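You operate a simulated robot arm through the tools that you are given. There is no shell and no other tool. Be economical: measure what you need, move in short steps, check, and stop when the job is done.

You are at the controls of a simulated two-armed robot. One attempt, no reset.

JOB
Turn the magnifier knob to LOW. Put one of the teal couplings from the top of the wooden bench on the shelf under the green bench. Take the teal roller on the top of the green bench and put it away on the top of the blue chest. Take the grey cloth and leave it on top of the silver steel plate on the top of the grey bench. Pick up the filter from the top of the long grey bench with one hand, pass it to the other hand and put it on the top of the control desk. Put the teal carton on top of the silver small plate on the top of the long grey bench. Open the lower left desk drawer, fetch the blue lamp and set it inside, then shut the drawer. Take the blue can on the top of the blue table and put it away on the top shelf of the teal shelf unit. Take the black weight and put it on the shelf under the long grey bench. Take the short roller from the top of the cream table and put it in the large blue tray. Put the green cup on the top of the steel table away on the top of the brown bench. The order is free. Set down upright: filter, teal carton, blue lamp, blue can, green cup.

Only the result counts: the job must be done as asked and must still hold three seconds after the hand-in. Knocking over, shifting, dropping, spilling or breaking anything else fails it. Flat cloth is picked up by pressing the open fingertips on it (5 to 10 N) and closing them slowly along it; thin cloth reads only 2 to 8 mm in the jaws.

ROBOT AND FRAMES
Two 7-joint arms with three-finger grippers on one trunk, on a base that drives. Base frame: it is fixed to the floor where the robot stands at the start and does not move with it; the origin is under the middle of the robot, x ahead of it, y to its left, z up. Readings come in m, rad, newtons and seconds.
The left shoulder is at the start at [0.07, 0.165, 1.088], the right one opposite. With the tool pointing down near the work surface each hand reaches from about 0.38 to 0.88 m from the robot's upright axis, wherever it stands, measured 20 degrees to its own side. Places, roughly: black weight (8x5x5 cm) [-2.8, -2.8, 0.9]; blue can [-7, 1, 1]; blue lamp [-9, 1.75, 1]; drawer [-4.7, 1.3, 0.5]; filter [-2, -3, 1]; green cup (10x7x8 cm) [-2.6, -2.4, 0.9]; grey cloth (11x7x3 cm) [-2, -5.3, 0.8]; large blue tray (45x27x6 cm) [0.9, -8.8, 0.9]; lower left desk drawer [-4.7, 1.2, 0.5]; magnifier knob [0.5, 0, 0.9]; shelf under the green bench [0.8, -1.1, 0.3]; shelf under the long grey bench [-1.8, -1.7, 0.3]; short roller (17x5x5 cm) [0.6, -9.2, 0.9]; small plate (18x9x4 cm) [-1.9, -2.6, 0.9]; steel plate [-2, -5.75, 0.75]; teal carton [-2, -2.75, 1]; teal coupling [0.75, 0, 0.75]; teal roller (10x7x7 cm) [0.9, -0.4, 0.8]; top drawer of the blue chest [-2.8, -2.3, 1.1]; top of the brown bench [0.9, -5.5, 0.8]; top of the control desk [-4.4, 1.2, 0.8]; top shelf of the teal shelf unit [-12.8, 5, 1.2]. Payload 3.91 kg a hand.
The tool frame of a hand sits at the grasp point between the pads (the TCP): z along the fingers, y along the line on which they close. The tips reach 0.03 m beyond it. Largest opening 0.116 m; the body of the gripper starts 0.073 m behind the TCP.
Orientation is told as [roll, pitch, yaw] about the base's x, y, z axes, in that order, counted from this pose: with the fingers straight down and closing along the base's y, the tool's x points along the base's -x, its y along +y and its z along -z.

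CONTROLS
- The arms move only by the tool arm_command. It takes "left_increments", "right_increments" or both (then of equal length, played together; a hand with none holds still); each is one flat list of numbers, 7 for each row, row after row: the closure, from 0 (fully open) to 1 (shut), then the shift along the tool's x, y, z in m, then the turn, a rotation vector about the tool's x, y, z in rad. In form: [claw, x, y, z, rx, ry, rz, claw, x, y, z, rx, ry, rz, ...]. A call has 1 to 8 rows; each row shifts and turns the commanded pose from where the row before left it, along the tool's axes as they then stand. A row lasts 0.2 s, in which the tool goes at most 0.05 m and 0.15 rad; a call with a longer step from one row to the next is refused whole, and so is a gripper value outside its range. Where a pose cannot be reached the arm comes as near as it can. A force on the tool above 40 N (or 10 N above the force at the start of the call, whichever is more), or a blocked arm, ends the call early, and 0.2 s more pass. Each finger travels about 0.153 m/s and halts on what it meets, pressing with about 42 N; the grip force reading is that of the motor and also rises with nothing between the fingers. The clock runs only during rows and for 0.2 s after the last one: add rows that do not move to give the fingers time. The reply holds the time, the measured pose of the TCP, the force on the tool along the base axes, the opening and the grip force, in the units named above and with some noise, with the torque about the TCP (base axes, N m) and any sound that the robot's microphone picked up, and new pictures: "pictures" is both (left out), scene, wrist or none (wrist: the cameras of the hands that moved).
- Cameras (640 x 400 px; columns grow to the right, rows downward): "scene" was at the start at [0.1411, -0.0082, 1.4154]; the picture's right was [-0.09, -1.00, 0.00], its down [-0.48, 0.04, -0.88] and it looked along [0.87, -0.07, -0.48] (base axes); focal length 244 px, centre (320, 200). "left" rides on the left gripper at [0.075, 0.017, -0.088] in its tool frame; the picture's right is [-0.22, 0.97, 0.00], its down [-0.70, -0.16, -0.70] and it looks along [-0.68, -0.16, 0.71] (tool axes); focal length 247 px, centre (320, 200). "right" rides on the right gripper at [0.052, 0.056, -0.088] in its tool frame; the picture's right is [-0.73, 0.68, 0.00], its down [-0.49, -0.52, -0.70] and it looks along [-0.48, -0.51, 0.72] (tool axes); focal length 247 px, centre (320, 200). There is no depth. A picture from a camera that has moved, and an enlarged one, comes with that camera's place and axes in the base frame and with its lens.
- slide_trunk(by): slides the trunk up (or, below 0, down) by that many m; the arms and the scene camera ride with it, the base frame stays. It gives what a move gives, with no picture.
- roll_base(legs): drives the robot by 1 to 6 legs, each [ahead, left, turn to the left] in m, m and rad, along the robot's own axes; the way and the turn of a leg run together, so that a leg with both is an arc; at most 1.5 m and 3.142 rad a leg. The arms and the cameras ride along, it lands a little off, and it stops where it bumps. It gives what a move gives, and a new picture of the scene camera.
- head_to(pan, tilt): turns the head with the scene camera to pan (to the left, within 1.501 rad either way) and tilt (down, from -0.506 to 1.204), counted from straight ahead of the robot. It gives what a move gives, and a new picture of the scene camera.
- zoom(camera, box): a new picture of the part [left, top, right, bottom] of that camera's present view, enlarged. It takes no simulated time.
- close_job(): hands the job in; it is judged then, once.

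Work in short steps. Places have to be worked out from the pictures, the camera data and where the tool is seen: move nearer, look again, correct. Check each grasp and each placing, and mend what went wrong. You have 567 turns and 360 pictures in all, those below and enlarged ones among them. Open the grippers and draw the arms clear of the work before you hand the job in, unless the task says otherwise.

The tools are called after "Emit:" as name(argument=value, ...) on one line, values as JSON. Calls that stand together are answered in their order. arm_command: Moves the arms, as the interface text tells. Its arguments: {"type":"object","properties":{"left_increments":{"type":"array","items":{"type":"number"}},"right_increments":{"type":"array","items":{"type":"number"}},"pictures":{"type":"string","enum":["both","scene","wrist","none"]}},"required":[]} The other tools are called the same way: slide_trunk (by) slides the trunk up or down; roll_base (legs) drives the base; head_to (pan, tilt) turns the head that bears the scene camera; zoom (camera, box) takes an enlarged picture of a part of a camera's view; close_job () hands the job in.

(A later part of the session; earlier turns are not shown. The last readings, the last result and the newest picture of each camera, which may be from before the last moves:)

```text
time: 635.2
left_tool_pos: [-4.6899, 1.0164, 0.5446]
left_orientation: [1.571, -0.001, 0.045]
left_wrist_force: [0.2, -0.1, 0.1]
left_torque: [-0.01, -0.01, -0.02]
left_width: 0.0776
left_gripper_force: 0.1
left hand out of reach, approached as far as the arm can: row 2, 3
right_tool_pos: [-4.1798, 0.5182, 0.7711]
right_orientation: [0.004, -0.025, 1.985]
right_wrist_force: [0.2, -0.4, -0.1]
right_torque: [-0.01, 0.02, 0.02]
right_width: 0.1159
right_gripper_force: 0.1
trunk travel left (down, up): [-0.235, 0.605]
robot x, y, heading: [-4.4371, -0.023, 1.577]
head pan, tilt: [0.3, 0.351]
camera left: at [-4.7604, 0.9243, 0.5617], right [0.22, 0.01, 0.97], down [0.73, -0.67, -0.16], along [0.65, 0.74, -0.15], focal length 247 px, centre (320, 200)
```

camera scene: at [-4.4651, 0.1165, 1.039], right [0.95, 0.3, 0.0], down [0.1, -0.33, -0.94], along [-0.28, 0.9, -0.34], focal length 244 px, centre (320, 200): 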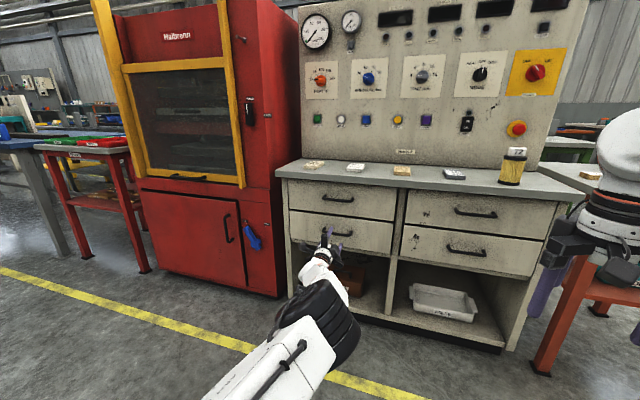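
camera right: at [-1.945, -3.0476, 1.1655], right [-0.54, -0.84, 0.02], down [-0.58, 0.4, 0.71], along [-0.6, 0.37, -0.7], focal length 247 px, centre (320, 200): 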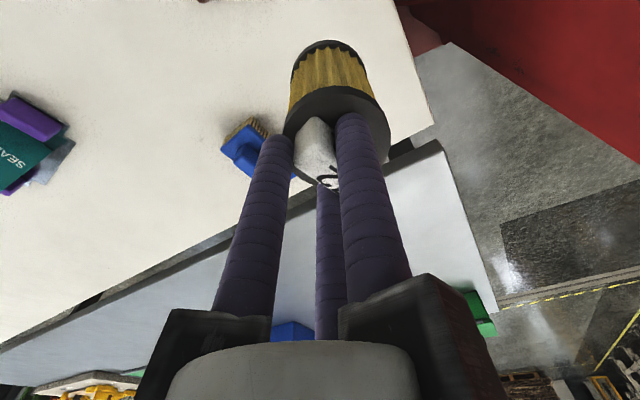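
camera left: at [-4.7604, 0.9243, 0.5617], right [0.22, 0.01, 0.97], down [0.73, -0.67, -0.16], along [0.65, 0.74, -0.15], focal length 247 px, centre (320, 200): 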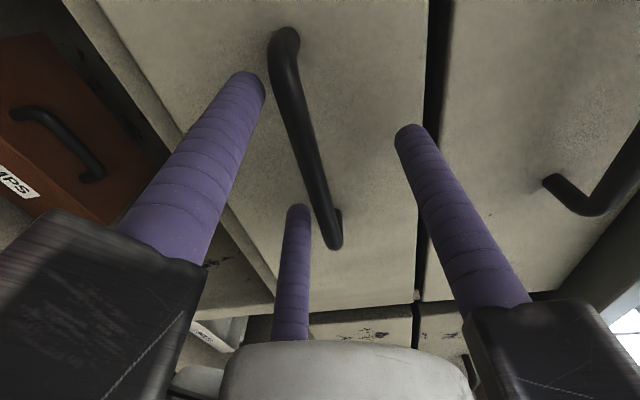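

At arm's limit again. I pull the command back 1.5 cm and drive 3.5 cm.

Emit:
arm_command(left_increments=[0.33, 0, 0, -0.02, 0, 0, 0], pictures="none")

Emit:
roll_base(legs=[[0.035, 0, 0]])

Emit:
zoom(camera="left", box=[160, 0, 480, 240])

```text
time: 635.5
left_tool_pos: [-4.6668, 1.0128, 0.5477]
left_orientation: [1.583, 0.0, 0.01]
left_wrist_force: [3.9, 0.7, -8.5]
left_torque: [-0.2, -0.48, -0.15]
left_width: 0.0783
left_gripper_force: 0.4
right_tool_pos: [-4.1796, 0.5189, 0.7724]
right_orientation: [0.003, -0.023, 1.985]
right_wrist_force: [-0.3, 0.7, 0.1]
right_torque: [0.05, 0.0, -0.02]
right_width: 0.1162
right_gripper_force: 0.1
trunk travel left (down, up): [-0.235, 0.605]
robot x, y, heading: [-4.4378, -0.0261, 1.572]
head pan, tilt: [0.3, 0.351]
stopped in row 1 (left hand): the force on the tool passed its limit at 88 N (the readings are from after the stop); the commanded pose is now the measured one
```

```text
time: 636.4
left_tool_pos: [-4.6679, 1.0344, 0.5484]
left_orientation: [1.585, -0.001, 0.01]
left_wrist_force: [-0.3, -18.3, 4.7]
left_torque: [-0.26, -0.04, -0.7]
left_width: 0.0764
left_gripper_force: 0.1
right_tool_pos: [-4.1831, 0.5442, 0.7713]
right_orientation: [0.004, -0.025, 1.991]
right_wrist_force: [0.4, -0.7, -0.2]
right_torque: [-0.01, 0.0, -0.01]
right_width: 0.1159
right_gripper_force: 0.0
trunk travel left (down, up): [-0.235, 0.605]
robot x, y, heading: [-4.437, 0.004, 1.582]
head pan, tilt: [0.3, 0.351]
stopped in leg 1: the force on the tool passed its limit at 210 N (the readings are from after the stop); the commanded pose is now the measured one
camera scene: at [-4.4659, 0.1396, 1.0395], right [0.95, 0.31, 0.0], down [0.1, -0.33, -0.94], along [-0.29, 0.89, -0.34], focal length 244 px, centre (320, 200)
```

scene: 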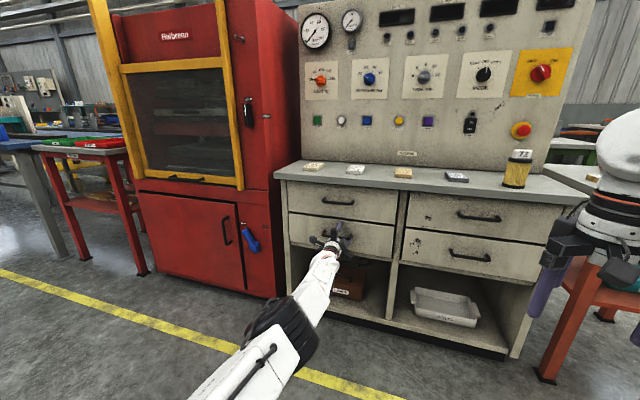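

```text
1.67 times, centred on (320, 120) of left
camera zoom: at [-4.741, 0.944, 0.565], right [0.22, -0.01, 0.97], down [0.7, -0.69, -0.17], along [0.67, 0.72, -0.15], focal length 412 px, centre (320, 333)
```

zoom: 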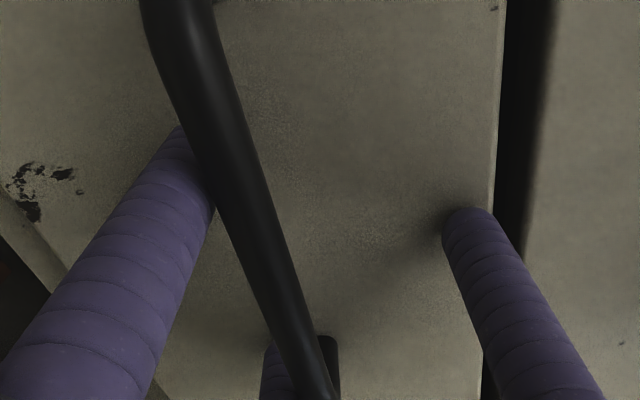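

The tips now touch the drawer front, with the bar between the fingers (the filter is still standing). I ease back 5 mm and close.

Emit:
arm_command(left_increments=[0.33, 0, 0, -0.006, 0, 0, 0, 0.5, 0, 0, 0, 0, 0, 0, 0.7, 0, 0, 0, 0, 0, 0, 0.9, 0, 0, 0, 0, 0, 0, 1, 0, 0, 0, 0, 0, 0, 1, 0, 0, 0, 0, 0, 0], pictures="wrist")

```text
time: 637.8
left_tool_pos: [-4.6676, 1.0305, 0.5355]
left_orientation: [1.57, -0.002, 0.013]
left_wrist_force: [2.3, -8.4, -30.3]
left_torque: [0.03, 0.08, 0.71]
left_width: 0.0209
left_gripper_force: 45.0
right_tool_pos: [-4.1832, 0.5471, 0.7689]
right_orientation: [0.004, -0.018, 1.987]
right_wrist_force: [-0.8, 0.3, 0.1]
right_torque: [0.0, -0.02, -0.03]
right_width: 0.1163
right_gripper_force: 0.1
trunk travel left (down, up): [-0.235, 0.605]
robot x, y, heading: [-4.4374, 0.0032, 1.581]
head pan, tilt: [0.3, 0.351]
camera left: at [-4.7416, 0.9404, 0.5531], right [0.22, 0.0, 0.97], down [0.71, -0.69, -0.16], along [0.67, 0.72, -0.16], focal length 247 px, centre (320, 200)
```

left: 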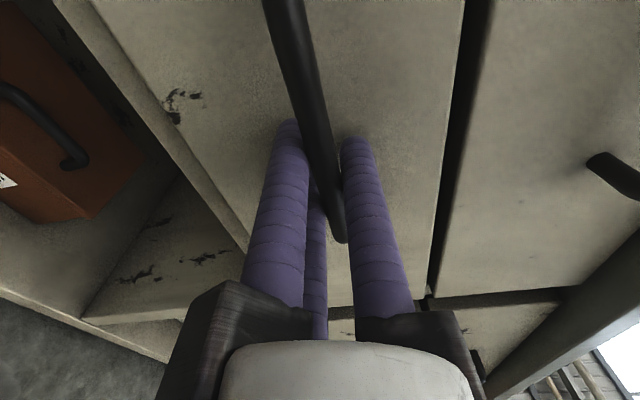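

The bar is gripped. I lower 12 mm to relieve the vertical load, then pull by driving back.

Emit:
arm_command(left_increments=[1, 0, -0.01, 0, 0, 0, 0, 1, 0, 0, 0, 0, 0, 0], pictures="none")

Emit:
roll_base(legs=[[-0.1, 0, 0]])

```text
time: 638.4
left_tool_pos: [-4.6672, 1.0307, 0.5353]
left_orientation: [1.583, -0.002, 0.013]
left_wrist_force: [-3.6, -2.5, -14.2]
left_torque: [0.05, 0.08, -0.34]
left_width: 0.0209
left_gripper_force: 45.3
right_tool_pos: [-4.1837, 0.5452, 0.7692]
right_orientation: [0.006, -0.021, 1.99]
right_wrist_force: [0.1, 0.0, -0.3]
right_torque: [-0.01, 0.0, -0.01]
right_width: 0.116
right_gripper_force: 0.1
trunk travel left (down, up): [-0.235, 0.605]
robot x, y, heading: [-4.4374, 0.0009, 1.582]
head pan, tilt: [0.3, 0.351]
```

```text
time: 639.6
left_tool_pos: [-4.6679, 0.9308, 0.535]
left_orientation: [1.578, -0.003, 0.014]
left_wrist_force: [-10.6, -1.3, -7.0]
left_torque: [-0.05, 0.06, 0.15]
left_width: 0.0209
left_gripper_force: 45.2
right_tool_pos: [-4.1823, 0.445, 0.77]
right_orientation: [0.006, -0.023, 1.989]
right_wrist_force: [-0.8, 0.3, 0.4]
right_torque: [-0.02, -0.02, 0.01]
right_width: 0.1161
right_gripper_force: 0.1
trunk travel left (down, up): [-0.235, 0.605]
robot x, y, heading: [-4.4374, -0.0958, 1.584]
head pan, tilt: [0.3, 0.351]
camera scene: at [-4.466, 0.0421, 1.0391], right [0.95, 0.31, 0.0], down [0.11, -0.33, -0.94], along [-0.29, 0.89, -0.35], focal length 244 px, centre (320, 200)
```

scene: 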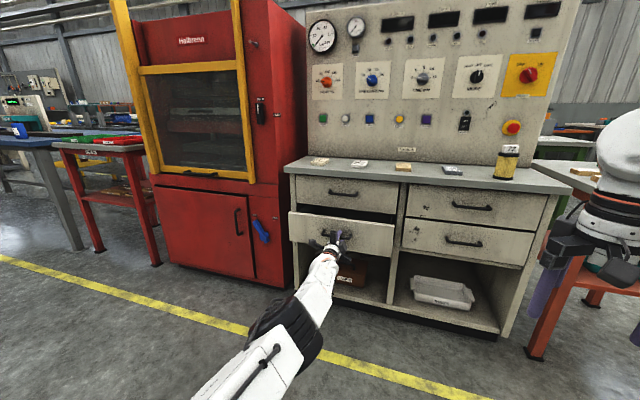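

The drawer is opening. I keep pulling.

Emit:
roll_base(legs=[[-0.17, 0, 0]])

```text
time: 641.0
left_tool_pos: [-4.668, 0.7621, 0.5341]
left_orientation: [1.578, -0.001, 0.016]
left_wrist_force: [-10.9, -0.7, -3.7]
left_torque: [-0.01, 0.05, 0.31]
left_width: 0.0208
left_gripper_force: 45.2
right_tool_pos: [-4.1799, 0.2764, 0.7713]
right_orientation: [0.004, -0.02, 1.99]
right_wrist_force: [0.7, 0.0, -0.3]
right_torque: [0.0, -0.01, 0.0]
right_width: 0.1159
right_gripper_force: 0.2
trunk travel left (down, up): [-0.235, 0.605]
robot x, y, heading: [-4.4352, -0.2649, 1.582]
head pan, tilt: [0.3, 0.351]
camera scene: at [-4.4642, -0.126, 1.0391], right [0.95, 0.31, 0.0], down [0.11, -0.33, -0.94], along [-0.29, 0.89, -0.34], focal length 244 px, centre (320, 200)
```

scene: 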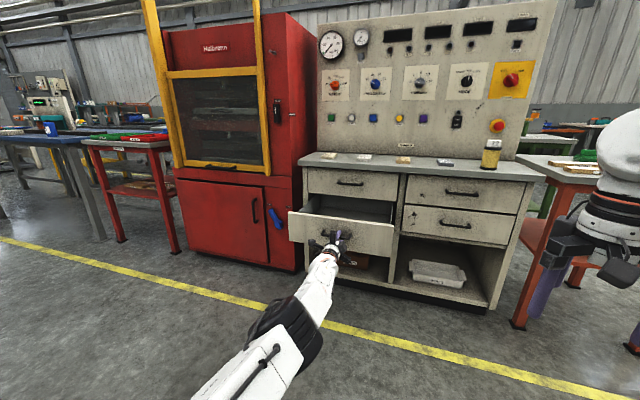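

Open by 27 cm. I try 5 cm more, then release.

Emit:
roll_base(legs=[[-0.05, 0, 0]])

Emit:
arm_command(left_increments=[0.6, 0, 0, 0, 0, 0, 0, 0.3, 0, 0, 0, 0, 0, 0, 0.2, 0, 0, 0, 0, 0, 0, 0.2, 0, 0, -0.03, 0, 0, 0, 0.2, 0, 0, -0.04, 0, 0, 0, 0.2, 0, 0, -0.04, 0, 0, 0], pictures="both")

```text
time: 642.0
left_tool_pos: [-4.6689, 0.7113, 0.5353]
left_orientation: [1.58, 0.0, 0.018]
left_wrist_force: [6.1, -0.7, -4.7]
left_torque: [0.01, 0.04, 0.01]
left_width: 0.0207
left_gripper_force: 44.8
right_tool_pos: [-4.1815, 0.2279, 0.7713]
right_orientation: [0.005, -0.023, 1.993]
right_wrist_force: [0.1, 0.2, 0.4]
right_torque: [-0.02, 0.01, -0.03]
right_width: 0.1158
right_gripper_force: 0.1
trunk travel left (down, up): [-0.235, 0.605]
robot x, y, heading: [-4.4337, -0.3126, 1.583]
head pan, tilt: [0.3, 0.351]
camera scene: at [-4.4628, -0.1763, 1.0391], right [0.95, 0.31, 0.0], down [0.11, -0.33, -0.94], along [-0.29, 0.89, -0.34], focal length 244 px, centre (320, 200)
```

scene: 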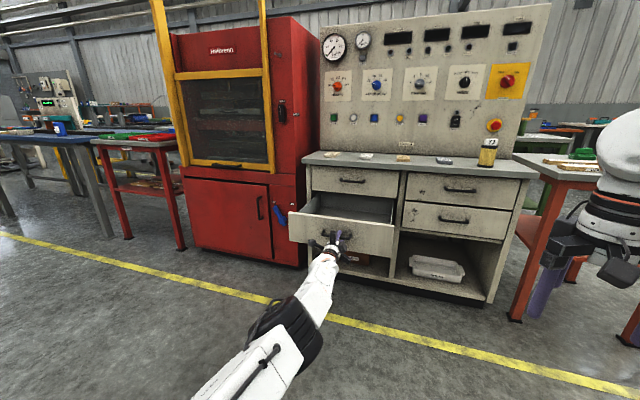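

```text
time: 643.4
left_tool_pos: [-4.6631, 0.5987, 0.5342]
left_orientation: [1.58, 0.001, 0.016]
left_wrist_force: [0.8, 0.4, 0.2]
left_torque: [-0.02, 0.01, 0.0]
left_width: 0.0927
left_gripper_force: 0.1
right_tool_pos: [-4.1816, 0.226, 0.7705]
right_orientation: [0.006, -0.022, 1.99]
right_wrist_force: [-0.2, -0.3, 0.1]
right_torque: [0.01, 0.03, 0.01]
right_width: 0.1159
right_gripper_force: 0.0
trunk travel left (down, up): [-0.235, 0.605]
robot x, y, heading: [-4.4341, -0.3149, 1.581]
head pan, tilt: [0.3, 0.351]
camera scene: at [-4.4627, -0.1771, 1.0392], right [0.95, 0.31, 0.0], down [0.11, -0.33, -0.94], along [-0.29, 0.89, -0.34], focal length 244 px, centre (320, 200)
camera left: at [-4.7365, 0.5088, 0.5517], right [0.22, -0.01, 0.97], down [0.71, -0.69, -0.17], along [0.67, 0.73, -0.15], focal length 247 px, centre (320, 200)
```

scene: 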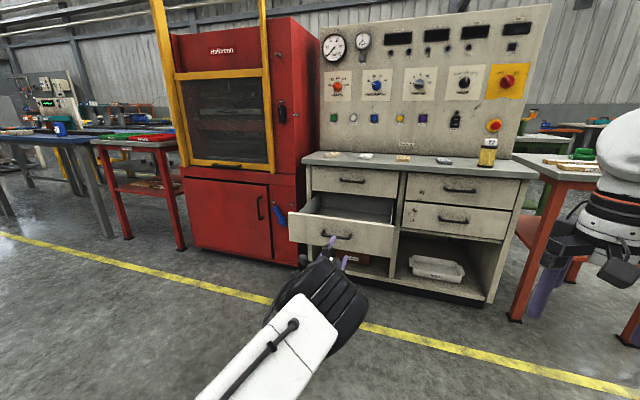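
left: 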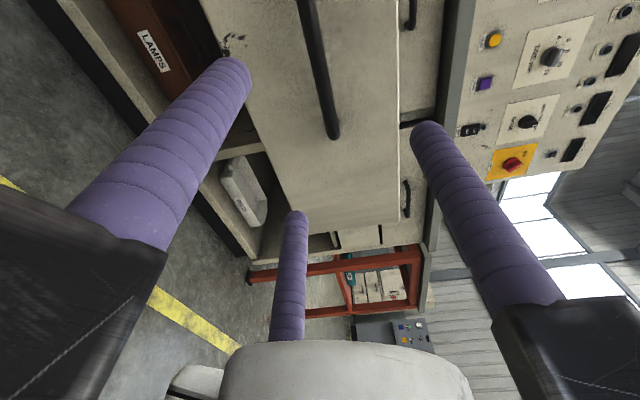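

The drawer is open and the handle released. I back away, raise the trunk, and bring the left tool back to pointing down.

Emit:
roll_base(legs=[[-0.25, 0, 0]])

Emit:
slide_trunk(by=0.4)

Emit:
arm_command(left_increments=[0, 0, 0, 0, 0.15, 0, 0, 0, 0, 0, 0, 0.15, 0, 0, 0, 0, 0, 0, 0.15, 0, 0, 0, 0, 0, 0, 0.15, 0, 0, 0, 0, 0, 0, 0.15, 0, 0, 0, 0, 0, 0, 0.15, 0, 0, 0, 0, 0, 0, 0.15, 0, 0, 0, 0, 0, 0, 0.15, 0, 0], pictures="none")

Emit:
arm_command(left_increments=[0, 0, 0, 0, 0.15, 0, 0, 0, 0, 0, 0, 0.15, 0, 0, 0, 0, 0, 0, 0.08, 0, 0, 0, 0, -0.04, 0, 0, 0, 0, 0, 0, -0.045, 0, 0, 0, 0, 0, 0, -0.045, 0, 0, 0, 0, 0, 0, -0.045, 0, 0, 0, 0], pictures="none")

```text
time: 645.2
left_tool_pos: [-4.6644, 0.3522, 0.536]
left_orientation: [1.583, -0.001, 0.02]
left_wrist_force: [0.5, 0.8, 0.0]
left_torque: [0.0, -0.02, 0.0]
left_width: 0.0928
left_gripper_force: 0.0
right_tool_pos: [-4.1788, -0.0183, 0.7705]
right_orientation: [0.005, -0.022, 1.995]
right_wrist_force: [0.7, 0.1, -0.4]
right_torque: [0.03, 0.01, -0.02]
right_width: 0.116
right_gripper_force: 0.1
trunk travel left (down, up): [-0.235, 0.605]
robot x, y, heading: [-4.4285, -0.5623, 1.588]
head pan, tilt: [0.3, 0.351]
camera scene: at [-4.4599, -0.4233, 1.0393], right [0.95, 0.31, 0.0], down [0.11, -0.33, -0.94], along [-0.29, 0.89, -0.34], focal length 244 px, centre (320, 200)
```

scene: 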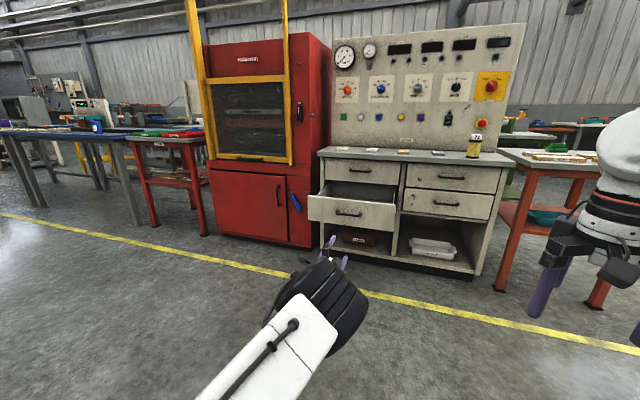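

```text
time: 649.0
left_tool_pos: [-4.6643, 0.3538, 0.9339]
left_orientation: [1.58, 0.0, 0.021]
left_wrist_force: [0.4, -0.2, 0.5]
left_torque: [0.0, 0.05, 0.0]
left_width: 0.0928
left_gripper_force: 0.0
right_tool_pos: [-4.1787, -0.0188, 1.1708]
right_orientation: [0.006, -0.023, 1.995]
right_wrist_force: [0.5, -0.9, 0.3]
right_torque: [0.01, -0.01, -0.02]
right_width: 0.116
right_gripper_force: 0.0
trunk travel left (down, up): [-0.635, 0.205]
robot x, y, heading: [-4.4321, -0.56, 1.59]
head pan, tilt: [0.3, 0.351]
```

```text
time: 650.8
left_tool_pos: [-4.6678, 0.3523, 0.9351]
left_orientation: [0.383, -0.001, 0.024]
left_wrist_force: [-4.0, 2.4, 6.9]
left_torque: [-0.39, -0.37, -0.13]
left_width: 0.116
left_gripper_force: 0.1
left hand out of reach, approached as far as the arm can: row 8
right_tool_pos: [-4.1777, -0.0137, 1.1677]
right_orientation: [0.009, -0.019, 1.996]
right_wrist_force: [0.5, 1.6, -0.4]
right_torque: [-0.12, 0.03, -0.02]
right_width: 0.1159
right_gripper_force: 0.0
trunk travel left (down, up): [-0.635, 0.205]
robot x, y, heading: [-4.4309, -0.5604, 1.588]
head pan, tilt: [0.3, 0.351]
```

```text
time: 652.4
left_tool_pos: [-4.6557, 0.0937, 0.9236]
left_orientation: [0.009, 0.0, 0.022]
left_wrist_force: [1.9, -6.1, -6.8]
left_torque: [0.7, 0.23, -0.01]
left_width: 0.116
left_gripper_force: 0.1
left hand out of reach, approached as far as the arm can: row 1, 2, 3
right_tool_pos: [-4.1789, -0.0205, 1.1725]
right_orientation: [0.002, -0.024, 1.996]
right_wrist_force: [-0.3, -0.2, -0.8]
right_torque: [0.03, -0.01, -0.03]
right_width: 0.1162
right_gripper_force: 0.1
trunk travel left (down, up): [-0.635, 0.205]
robot x, y, heading: [-4.4283, -0.5587, 1.586]
head pan, tilt: [0.3, 0.351]
```

Emit:
arm_command(left_increments=[0, 0, -0.03, -0.035, 0, 0, 0, 0, 0, -0.03, -0.035, 0, 0, 0, 0, 0, -0.03, -0.035, 0, 0, 0, 0, 0, -0.03, -0.035, 0, 0, 0, 0, 0, -0.03, -0.035, 0, 0, 0], pictures="none")

Emit:
roll_base(legs=[[0, 0.05, 1.55], [1.3, 0, 0]])

Emit:
head_to(pan=-0.5, tilt=0.3)

```text
time: 653.6
left_tool_pos: [-4.6543, -0.061, 1.0981]
left_orientation: [0.002, -0.002, 0.02]
left_wrist_force: [-0.7, 0.2, 0.1]
left_torque: [0.05, -0.02, 0.0]
left_width: 0.1162
left_gripper_force: 0.0
right_tool_pos: [-4.1804, -0.0184, 1.171]
right_orientation: [0.003, -0.023, 1.993]
right_wrist_force: [0.2, -0.5, 1.0]
right_torque: [0.0, -0.07, 0.02]
right_width: 0.1159
right_gripper_force: 0.0
trunk travel left (down, up): [-0.635, 0.205]
robot x, y, heading: [-4.4314, -0.5622, 1.586]
head pan, tilt: [0.3, 0.351]
```

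```text
time: 663.9
left_tool_pos: [-6.3118, -0.6112, 1.0973]
left_orientation: [0.001, -0.003, 1.448]
left_wrist_force: [-0.2, -0.3, 0.2]
left_torque: [0.0, 0.0, 0.0]
left_width: 0.1161
left_gripper_force: 0.1
right_tool_pos: [-6.2856, -0.1348, 1.1708]
right_orientation: [0.006, -0.023, -2.861]
right_wrist_force: [0.2, -0.1, -0.5]
right_torque: [0.0, 0.0, 0.02]
right_width: 0.1161
right_gripper_force: 0.1
trunk travel left (down, up): [-0.635, 0.205]
robot x, y, heading: [-5.7839, -0.4639, 3.015]
head pan, tilt: [0.3, 0.351]
camera scene: at [-5.9248, -0.4704, 1.4392], right [-0.17, 0.98, 0.0], down [0.34, 0.06, -0.94], along [-0.92, -0.16, -0.34], focal length 244 px, centre (320, 200)
```

scene: 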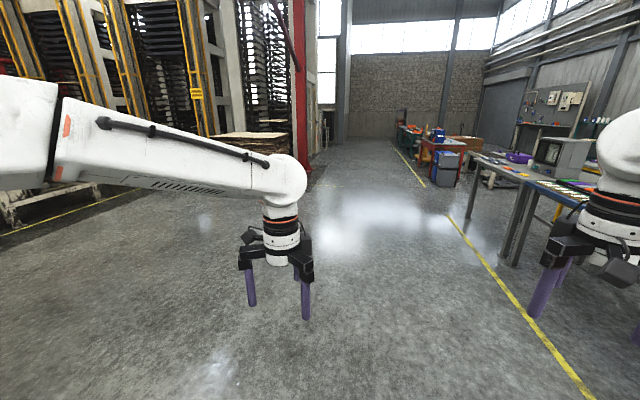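

```text
time: 665.0
left_tool_pos: [-6.3129, -0.6117, 1.0959]
left_orientation: [0.001, -0.002, 1.45]
left_wrist_force: [0.3, 0.1, -0.1]
left_torque: [0.02, 0.02, 0.0]
left_width: 0.1158
left_gripper_force: 0.0
right_tool_pos: [-6.2858, -0.1346, 1.1717]
right_orientation: [0.005, -0.025, -2.86]
right_wrist_force: [-0.6, 0.3, 0.1]
right_torque: [-0.01, 0.03, 0.01]
right_width: 0.116
right_gripper_force: 0.0
trunk travel left (down, up): [-0.635, 0.205]
robot x, y, heading: [-5.7827, -0.4554, 3.012]
head pan, tilt: [-0.499, 0.3]
camera scene: at [-5.909, -0.3996, 1.4439], right [0.58, 0.81, 0.0], down [0.24, -0.17, -0.96], along [-0.78, 0.56, -0.3], focal length 244 px, centre (320, 200)
```

scene: 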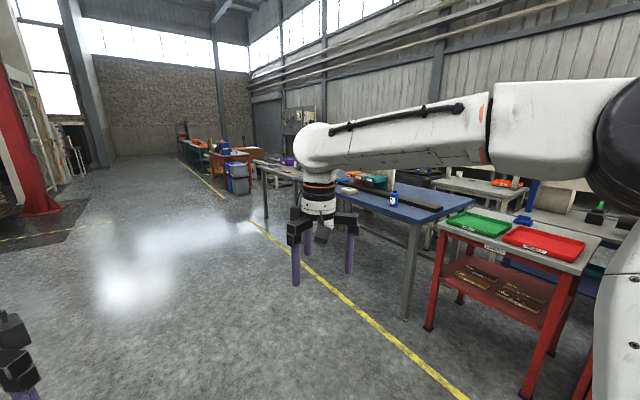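

The blue can stands near the blue table's front edge at about (-7.03, 1.10). I drive in front of it.

Emit:
roll_base(legs=[[1.48, -0.35, 0], [0, 0, -1.44]])

Emit:
head_to(pan=0, tilt=0.5)

```text
refused: leg 1 is longer than a leg can be; nothing moved
```

```text
time: 666.0
left_tool_pos: [-6.3125, -0.6118, 1.097]
left_orientation: [0.002, -0.002, 1.447]
left_wrist_force: [0.4, -1.2, -0.3]
left_torque: [0.02, 0.02, 0.01]
left_width: 0.1161
left_gripper_force: 0.0
right_tool_pos: [-6.2852, -0.1343, 1.1716]
right_orientation: [0.006, -0.022, -2.86]
right_wrist_force: [1.3, 0.5, 0.1]
right_torque: [0.0, 0.01, 0.0]
right_width: 0.1159
right_gripper_force: 0.1
trunk travel left (down, up): [-0.635, 0.205]
robot x, y, heading: [-5.7822, -0.4613, 3.015]
head pan, tilt: [0.0, 0.499]
camera scene: at [-5.9233, -0.4427, 1.4255], right [0.13, 0.99, 0.0], down [0.47, -0.06, -0.88], along [-0.87, 0.11, -0.48], focal length 244 px, centre (320, 200)
```

scene: 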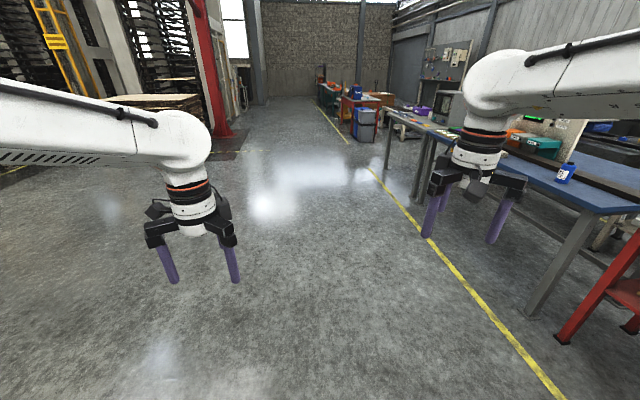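

Emit:
roll_base(legs=[[1.4, 0, 0], [0.08, -0.35, 0], [0, 0, -1.44]])

```text
time: 678.2
left_tool_pos: [-7.4105, 0.5528, 1.0956]
left_orientation: [0.002, -0.003, 0.025]
left_wrist_force: [0.3, 0.4, -0.9]
left_torque: [-0.02, -0.03, -0.03]
left_width: 0.116
left_gripper_force: 0.0
right_tool_pos: [-6.9343, 0.5972, 1.1718]
right_orientation: [0.005, -0.025, 2.0]
right_wrist_force: [0.7, -0.2, 0.2]
right_torque: [0.0, 0.0, -0.01]
right_width: 0.116
right_gripper_force: 0.1
trunk travel left (down, up): [-0.635, 0.205]
robot x, y, heading: [-7.1814, 0.0498, 1.593]
head pan, tilt: [0.0, 0.499]
camera scene: at [-7.1849, 0.1926, 1.4255], right [1.0, 0.02, 0.0], down [0.01, -0.48, -0.88], along [-0.02, 0.88, -0.48], focal length 244 px, centre (320, 200)
```

scene: 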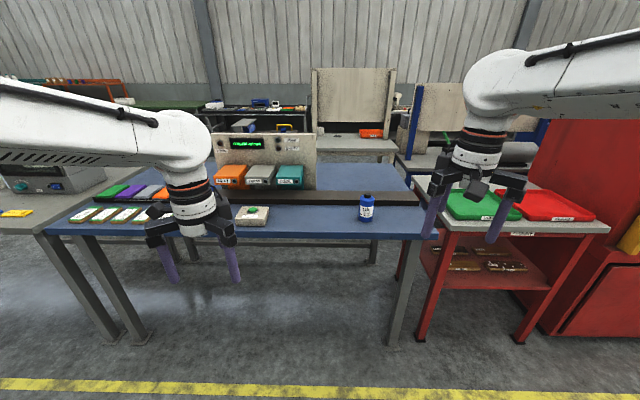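

Emit:
roll_base(legs=[[0.36, 0, -0.02]])

Emit:
head_to(pan=-0.2, tilt=0.6)

Emit:
zoom(camera="right", box=[0, 0, 640, 400])

```text
time: 680.6
left_tool_pos: [-7.4043, 0.9173, 1.097]
left_orientation: [0.0, -0.001, 0.006]
left_wrist_force: [-0.5, 0.8, 0.0]
left_torque: [-0.02, 0.02, 0.01]
left_width: 0.116
left_gripper_force: 0.1
right_tool_pos: [-6.9282, 0.9525, 1.1707]
right_orientation: [0.004, -0.023, 1.982]
right_wrist_force: [1.0, -0.2, -0.9]
right_torque: [-0.02, 0.0, 0.01]
right_width: 0.1158
right_gripper_force: 0.0
trunk travel left (down, up): [-0.635, 0.205]
robot x, y, heading: [-7.1869, 0.4156, 1.572]
head pan, tilt: [0.0, 0.499]
camera scene: at [-7.187, 0.5528, 1.4256], right [1.0, 0.0, 0.0], down [0.0, -0.48, -0.88], along [0.0, 0.88, -0.48], focal length 244 px, centre (320, 200)
```

scene: 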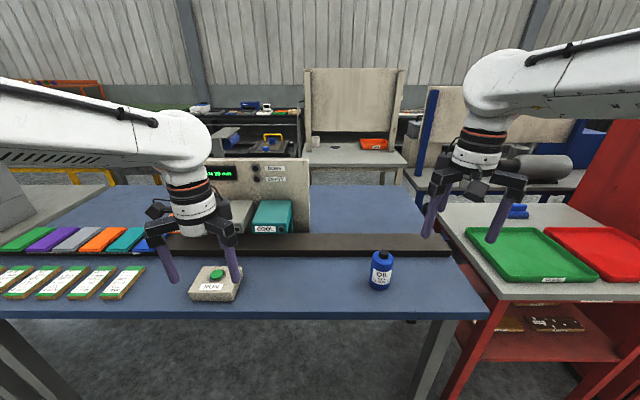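

```text
time: 681.3
left_tool_pos: [-7.4042, 0.9167, 1.0963]
left_orientation: [0.002, -0.001, 0.006]
left_wrist_force: [-0.4, 0.0, 0.0]
left_torque: [-0.02, 0.0, -0.03]
left_width: 0.1161
left_gripper_force: 0.1
right_tool_pos: [-6.9285, 0.9516, 1.1698]
right_orientation: [0.006, -0.022, 1.983]
right_wrist_force: [-0.6, -0.1, -0.6]
right_torque: [0.03, 0.0, 0.04]
right_width: 0.116
right_gripper_force: 0.1
trunk travel left (down, up): [-0.635, 0.205]
robot x, y, heading: [-7.187, 0.4106, 1.572]
head pan, tilt: [-0.201, 0.6]
camera scene: at [-7.1694, 0.549, 1.4164], right [0.98, -0.2, 0.0], down [-0.11, -0.55, -0.82], along [0.16, 0.81, -0.57], focal length 244 px, centre (320, 200)
```

scene: 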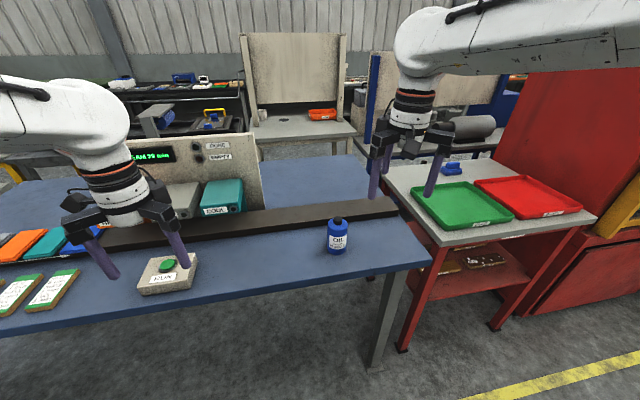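

```text
1.00 times, centred on (320, 200) of right (not enlarged: the box is as wide or as high as the picture)
camera zoom: at [-6.9587, 0.8807, 1.2582], right [-0.92, 0.4, 0.02], down [0.29, 0.64, 0.71], along [0.27, 0.66, -0.71], focal length 247 px, centre (320, 200)
```

zoom: 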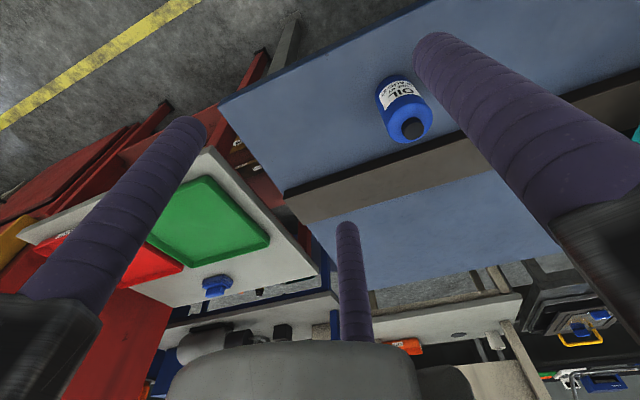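

The blue can (oil bottle) has its cap at about (-7.01, 1.09, 0.96) and a body about 6 cm wide. I move the right hand above it, also trimming the hand's small tilt.

Emit:
arm_command(right_increments=[0, -0.04, 0.0044, 0, -0.02, -0.009, 0, 0, -0.04, 0.0044, 0, 0, 0, 0, 0, -0.04, 0.0044, 0, 0, 0, 0, 0, -0.039, 0.0044, 0, 0, 0, 0, 0, 0, 0, 0.04, 0, 0, 0, 0, 0, 0, 0.04, 0, 0, 0, 0, 0, 0, 0.04, 0, 0, 0], pictures="both")

```text
time: 682.9
left_tool_pos: [-7.4041, 0.9189, 1.0962]
left_orientation: [0.0, 0.0, 0.008]
left_wrist_force: [-0.1, -0.1, -0.4]
left_torque: [-0.04, 0.01, 0.01]
left_width: 0.1159
left_gripper_force: 0.1
right_tool_pos: [-7.0164, 1.0924, 1.0565]
right_orientation: [0.025, -0.032, 1.982]
right_wrist_force: [-0.2, 0.2, -1.1]
right_torque: [-0.03, -0.01, 0.0]
right_width: 0.1161
right_gripper_force: 0.1
trunk travel left (down, up): [-0.635, 0.205]
robot x, y, heading: [-7.1844, 0.4132, 1.572]
head pan, tilt: [-0.201, 0.6]
camera scene: at [-7.1692, 0.5501, 1.4163], right [0.98, -0.2, 0.0], down [-0.11, -0.56, -0.82], along [0.16, 0.81, -0.57], focal length 244 px, centre (320, 200)
camera right: at [-7.0434, 1.0213, 1.1446], right [-0.92, 0.4, 0.04], down [0.31, 0.64, 0.7], along [0.25, 0.66, -0.71], focal length 247 px, centre (320, 200)
```

scene: 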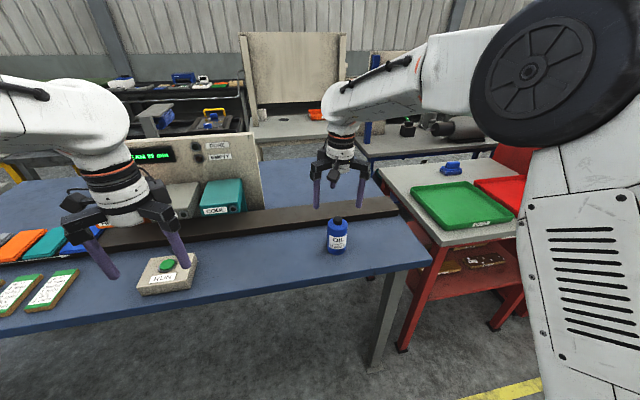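
right: 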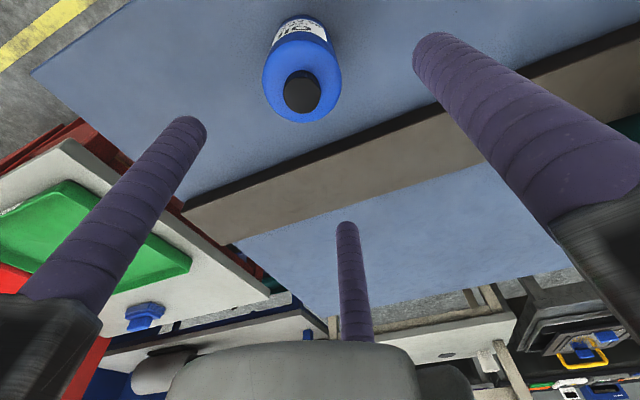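

I correct the tilt properly (it went the wrong way), trim, and descend around the can.

Emit:
arm_command(right_increments=[0, 0.0075, -0.002, 0, 0.025, 0.032, 0, 0, 0, 0, 0.03, 0, 0, 0, 0, 0, 0, 0.03, 0, 0, 0], pictures="wrist")

```text
time: 683.7
left_tool_pos: [-7.4042, 0.9172, 1.0964]
left_orientation: [0.002, -0.003, 0.009]
left_wrist_force: [1.2, 1.2, -0.4]
left_torque: [0.03, -0.01, -0.02]
left_width: 0.116
left_gripper_force: 0.1
right_tool_pos: [-7.0101, 1.0876, 0.9951]
right_orientation: [-0.001, -0.001, 1.983]
right_wrist_force: [-0.6, 0.0, 0.1]
right_torque: [-0.03, 0.01, 0.0]
right_width: 0.1159
right_gripper_force: 0.1
trunk travel left (down, up): [-0.635, 0.205]
robot x, y, heading: [-7.1854, 0.4107, 1.571]
head pan, tilt: [-0.201, 0.6]
camera right: at [-7.0414, 1.0166, 1.0832], right [-0.92, 0.4, 0.0], down [0.28, 0.65, 0.7], along [0.28, 0.64, -0.71], focal length 247 px, centre (320, 200)
```

right: 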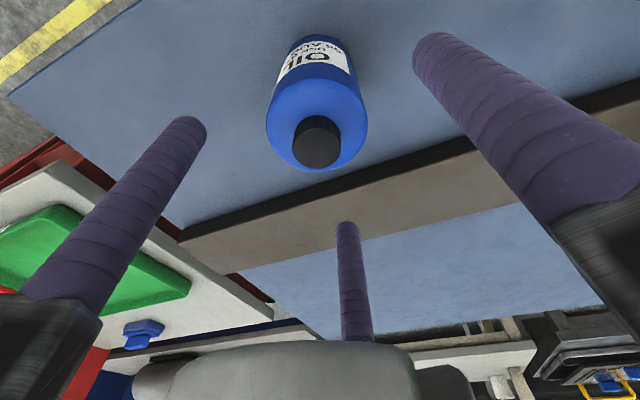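

Centred. I descend and close.

Emit:
arm_command(right_increments=[0, 0, 0, 0.03, 0, 0, 0, 0, 0, 0, 0.03, 0, 0, 0, 0, 0, 0, 0.03, 0, 0, 0, 0.4, 0, 0, 0, 0, 0, 0, 0.8, 0, 0, 0, 0, 0, 0, 1, 0, 0, 0, 0, 0, 0, 1, 0, 0, 0, 0, 0, 0], pictures="wrist")

```text
time: 685.3
left_tool_pos: [-7.4039, 0.9174, 1.0958]
left_orientation: [0.002, -0.001, 0.007]
left_wrist_force: [-0.2, -0.1, -0.4]
left_torque: [-0.01, 0.0, -0.04]
left_width: 0.116
left_gripper_force: 0.1
right_tool_pos: [-7.0086, 1.0872, 0.9051]
right_orientation: [0.001, 0.0, 1.983]
right_wrist_force: [0.5, 0.5, -0.3]
right_torque: [-0.01, 0.0, 0.03]
right_width: 0.0585
right_gripper_force: 42.0
trunk travel left (down, up): [-0.635, 0.205]
robot x, y, heading: [-7.1879, 0.4128, 1.573]
head pan, tilt: [-0.201, 0.6]
camera right: at [-7.0403, 1.0178, 0.9931], right [-0.92, 0.4, 0.0], down [0.28, 0.66, 0.7], along [0.28, 0.64, -0.71], focal length 247 px, centre (320, 200)
```

right: 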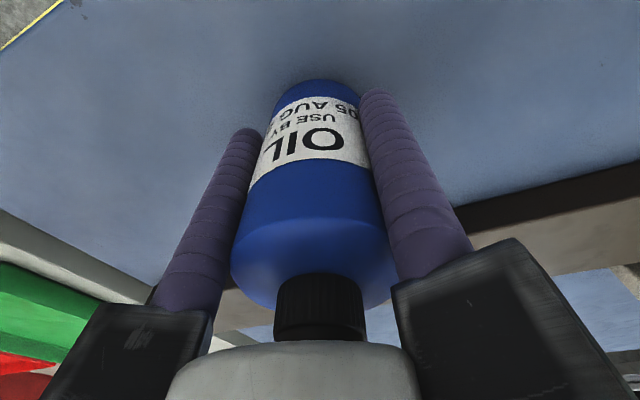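

Gripped firmly. I lift it.

Emit:
arm_command(right_increments=[1, 0, 0, -0.01, 0, 0, 0, 1, 0, 0, -0.03, 0, 0, 0, 1, 0, 0, -0.045, 0, 0, 0, 1, 0, 0, -0.045, 0, 0, 0, 1, 0, 0, -0.045, 0, 0, 0, 1, 0.03, 0, -0.035, 0, 0, 0, 1, 0.04, 0, 0, 0, 0, 0], pictures="wrist")

```text
time: 686.9
left_tool_pos: [-7.4029, 0.9169, 1.0983]
left_orientation: [0.004, 0.001, 0.01]
left_wrist_force: [0.3, -0.8, -0.2]
left_torque: [0.01, -0.01, 0.0]
left_width: 0.1159
left_gripper_force: 0.0
right_tool_pos: [-6.9803, 1.0187, 1.1143]
right_orientation: [0.0, 0.0, 1.983]
right_wrist_force: [0.4, -1.4, -3.5]
right_torque: [0.04, 0.0, -0.03]
right_width: 0.0588
right_gripper_force: 42.5
trunk travel left (down, up): [-0.635, 0.205]
robot x, y, heading: [-7.1861, 0.4106, 1.572]
head pan, tilt: [-0.201, 0.6]
camera right: at [-7.0116, 0.9484, 1.2027], right [-0.92, 0.4, 0.0], down [0.28, 0.65, 0.7], along [0.28, 0.64, -0.71], focal length 247 px, centre (320, 200)
```

right: 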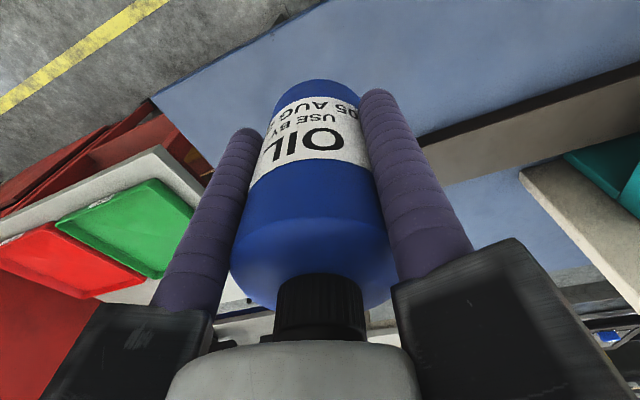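

The can is held. I back out and look left for the blue lamp around (-9, 1.75).

Emit:
roll_base(legs=[[-0.5, 0, 0]])

Emit:
head_to(pan=0.75, tilt=0.2)

```text
time: 689.9
left_tool_pos: [-7.4032, 0.4087, 1.0954]
left_orientation: [0.001, -0.002, 0.009]
left_wrist_force: [0.2, 0.4, -0.3]
left_torque: [-0.02, 0.0, 0.01]
left_width: 0.1157
left_gripper_force: 0.1
right_tool_pos: [-6.98, 0.5119, 1.1132]
right_orientation: [0.0, 0.0, 1.984]
right_wrist_force: [-0.5, 0.4, -3.8]
right_torque: [-0.03, 0.02, -0.02]
right_width: 0.0586
right_gripper_force: 41.7
trunk travel left (down, up): [-0.635, 0.205]
robot x, y, heading: [-7.1844, -0.0961, 1.579]
head pan, tilt: [-0.201, 0.6]
camera scene: at [-7.1671, 0.0407, 1.4163], right [0.98, -0.19, 0.0], down [-0.11, -0.55, -0.82], along [0.16, 0.81, -0.57], focal length 244 px, centre (320, 200)
```

scene: 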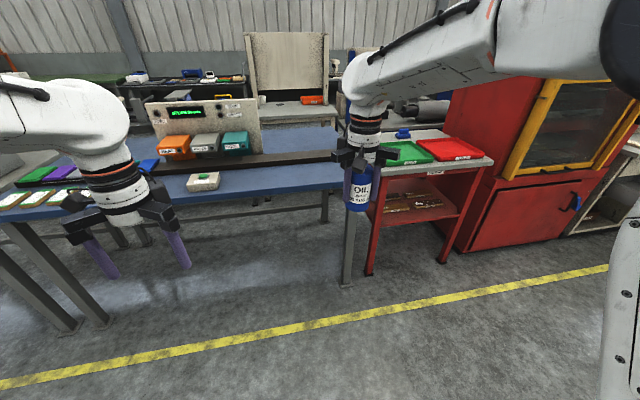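

```text
time: 691.1
left_tool_pos: [-7.4037, 0.4099, 1.0964]
left_orientation: [0.001, -0.003, 0.011]
left_wrist_force: [-0.2, -0.3, -0.3]
left_torque: [0.0, 0.02, -0.01]
left_width: 0.1161
left_gripper_force: 0.0
right_tool_pos: [-6.98, 0.5122, 1.114]
right_orientation: [0.001, 0.002, 1.982]
right_wrist_force: [0.6, 0.9, -2.6]
right_torque: [0.01, 0.0, 0.01]
right_width: 0.0588
right_gripper_force: 41.9
trunk travel left (down, up): [-0.635, 0.205]
robot x, y, heading: [-7.1842, -0.0978, 1.578]
head pan, tilt: [0.75, 0.201]
camera scene: at [-7.2482, 0.0215, 1.4532], right [0.73, 0.69, 0.0], down [0.14, -0.15, -0.98], along [-0.67, 0.71, -0.2], focal length 244 px, centre (320, 200)
```

scene: 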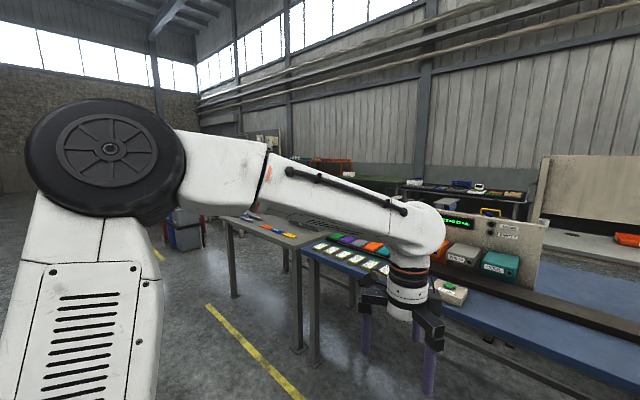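

Emit:
roll_base(legs=[[-0.1, 1.4, 0], [0, 0.55, 0]])

Emit:
head_to(pan=0, tilt=0.35)

```text
time: 700.8
left_tool_pos: [-9.3499, 0.2819, 1.096]
left_orientation: [0.001, -0.001, 0.023]
left_wrist_force: [0.1, 0.4, -0.2]
left_torque: [0.02, 0.0, 0.01]
left_width: 0.116
left_gripper_force: 0.1
right_tool_pos: [-8.9295, 0.3904, 1.1124]
right_orientation: [-0.001, 0.0, 1.999]
right_wrist_force: [-0.2, -0.5, -3.6]
right_torque: [-0.02, -0.02, 0.04]
right_width: 0.0588
right_gripper_force: 41.8
trunk travel left (down, up): [-0.635, 0.205]
robot x, y, heading: [-9.1248, -0.2212, 1.59]
head pan, tilt: [0.75, 0.201]
camera scene: at [-9.1901, -0.1035, 1.4532], right [0.72, 0.7, 0.0], down [0.14, -0.14, -0.98], along [-0.68, 0.7, -0.2], focal length 244 px, centre (320, 200)
```

scene: 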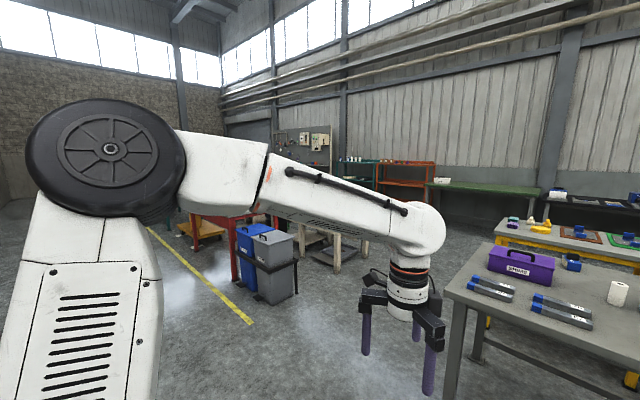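

```text
time: 701.9
left_tool_pos: [-9.3511, 0.2811, 1.0965]
left_orientation: [0.001, -0.002, 0.024]
left_wrist_force: [-0.4, -0.3, 0.6]
left_torque: [0.0, 0.0, 0.0]
left_width: 0.1158
left_gripper_force: 0.1
right_tool_pos: [-8.9281, 0.3914, 1.113]
right_orientation: [-0.001, 0.0, 1.999]
right_wrist_force: [0.2, 0.0, -3.0]
right_torque: [-0.01, 0.04, -0.03]
right_width: 0.0587
right_gripper_force: 41.9
trunk travel left (down, up): [-0.635, 0.205]
robot x, y, heading: [-9.1247, -0.221, 1.591]
head pan, tilt: [0.0, 0.351]
camera scene: at [-9.1274, -0.0773, 1.4392], right [1.0, 0.02, 0.0], down [0.01, -0.34, -0.94], along [-0.02, 0.94, -0.34], focal length 244 px, centre (320, 200)
```

scene: 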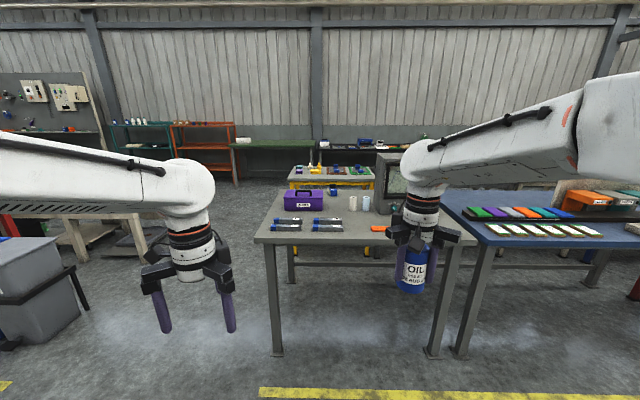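

Emit:
zoom(camera="scene", box=[240, 150, 400, 250])

```text
4.00 times, centred on (320, 200) of scene
camera zoom: at [-9.1274, -0.0773, 1.4392], right [1.0, 0.02, 0.0], down [0.01, -0.34, -0.94], along [-0.02, 0.94, -0.34], focal length 974 px, centre (320, 200)
```

zoom: 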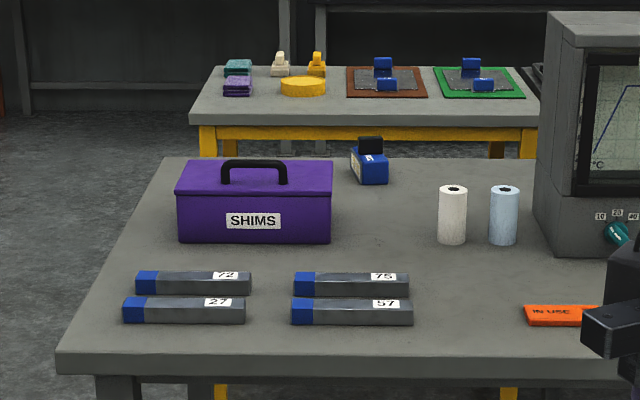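

The blue lamp (blue box with a black top) is at the back of the grey table, about (-9.07, 1.67). It is reachable from the table's west side, so I drive there.

Emit:
roll_base(legs=[[0, 0.73, -0.02], [1.2, 0, 0], [0.5, 0, 0], [0, 0, -1.571]])

Emit:
head_to(pan=0.1, tilt=0.5)

```text
time: 718.0
left_tool_pos: [-9.3284, 1.6661, 1.0962]
left_orientation: [0.003, -0.003, -1.604]
left_wrist_force: [0.3, -0.1, -0.5]
left_torque: [0.01, 0.01, 0.02]
left_width: 0.1158
left_gripper_force: 0.0
right_tool_pos: [-9.2451, 1.239, 1.1127]
right_orientation: [0.0, -0.001, 0.368]
right_wrist_force: [0.4, -0.2, -1.9]
right_torque: [-0.01, -0.05, -0.03]
right_width: 0.0587
right_gripper_force: 42.3
trunk travel left (down, up): [-0.635, 0.205]
robot x, y, heading: [-9.8425, 1.4705, -0.041]
head pan, tilt: [0.0, 0.351]
camera scene: at [-9.7, 1.465, 1.4391], right [-0.04, -1.0, 0.0], down [-0.34, 0.01, -0.94], along [0.94, -0.04, -0.34], focal length 244 px, centre (320, 200)
```

scene: 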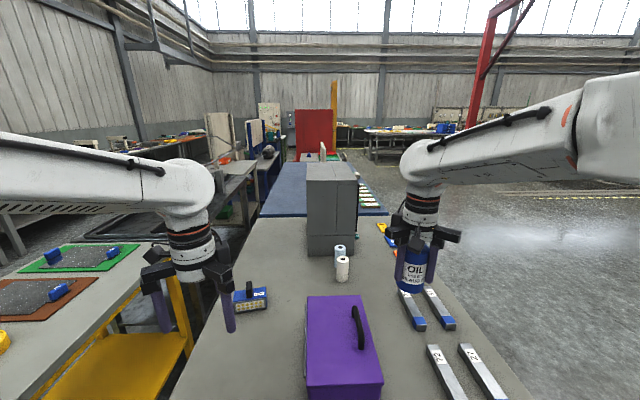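

```text
time: 718.8
left_tool_pos: [-9.3292, 1.6672, 1.0961]
left_orientation: [0.001, -0.001, -1.608]
left_wrist_force: [0.5, -0.9, -0.1]
left_torque: [0.01, 0.0, 0.01]
left_width: 0.1161
left_gripper_force: 0.1
right_tool_pos: [-9.2455, 1.2393, 1.1136]
right_orientation: [0.0, 0.0, 0.367]
right_wrist_force: [0.4, -0.6, -3.2]
right_torque: [0.02, 0.02, 0.03]
right_width: 0.0587
right_gripper_force: 42.0
trunk travel left (down, up): [-0.635, 0.205]
robot x, y, heading: [-9.8414, 1.4686, -0.041]
head pan, tilt: [0.099, 0.499]
camera scene: at [-9.7022, 1.474, 1.4255], right [0.06, -1.0, 0.0], down [-0.48, -0.03, -0.88], along [0.88, 0.05, -0.48], focal length 244 px, centre (320, 200)
```

scene: 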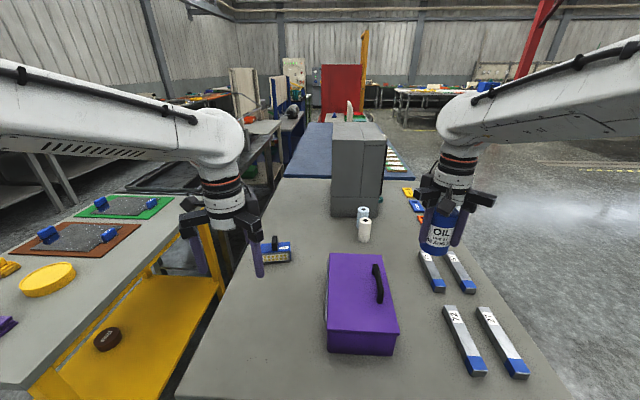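

Emit:
zoom(camera="scene", box=[230, 210, 330, 290])

Emit:
zoom(camera="left", box=[0, 0, 640, 400])

```text
5.00 times, centred on (280, 250) of scene
camera zoom: at [-9.7022, 1.474, 1.4255], right [0.06, -1.0, 0.0], down [-0.48, -0.03, -0.88], along [0.88, 0.05, -0.48], focal length 1218 px, centre (520, -50)
```

zoom: 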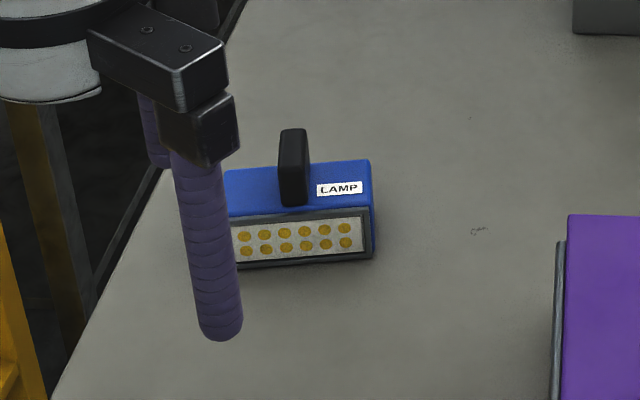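

```text
1.00 times, centred on (320, 200) of left (not enlarged: the box is as wide or as high as the picture)
camera zoom: at [-9.3092, 1.7398, 1.1853], right [0.97, -0.26, 0.0], down [-0.19, -0.69, 0.7], along [-0.18, -0.68, -0.71], focal length 247 px, centre (320, 200)
```

zoom: 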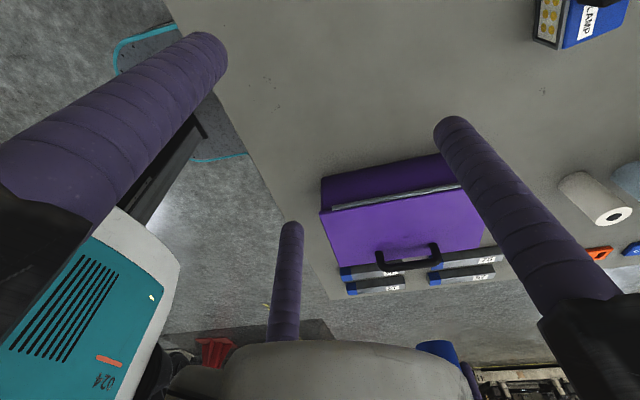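

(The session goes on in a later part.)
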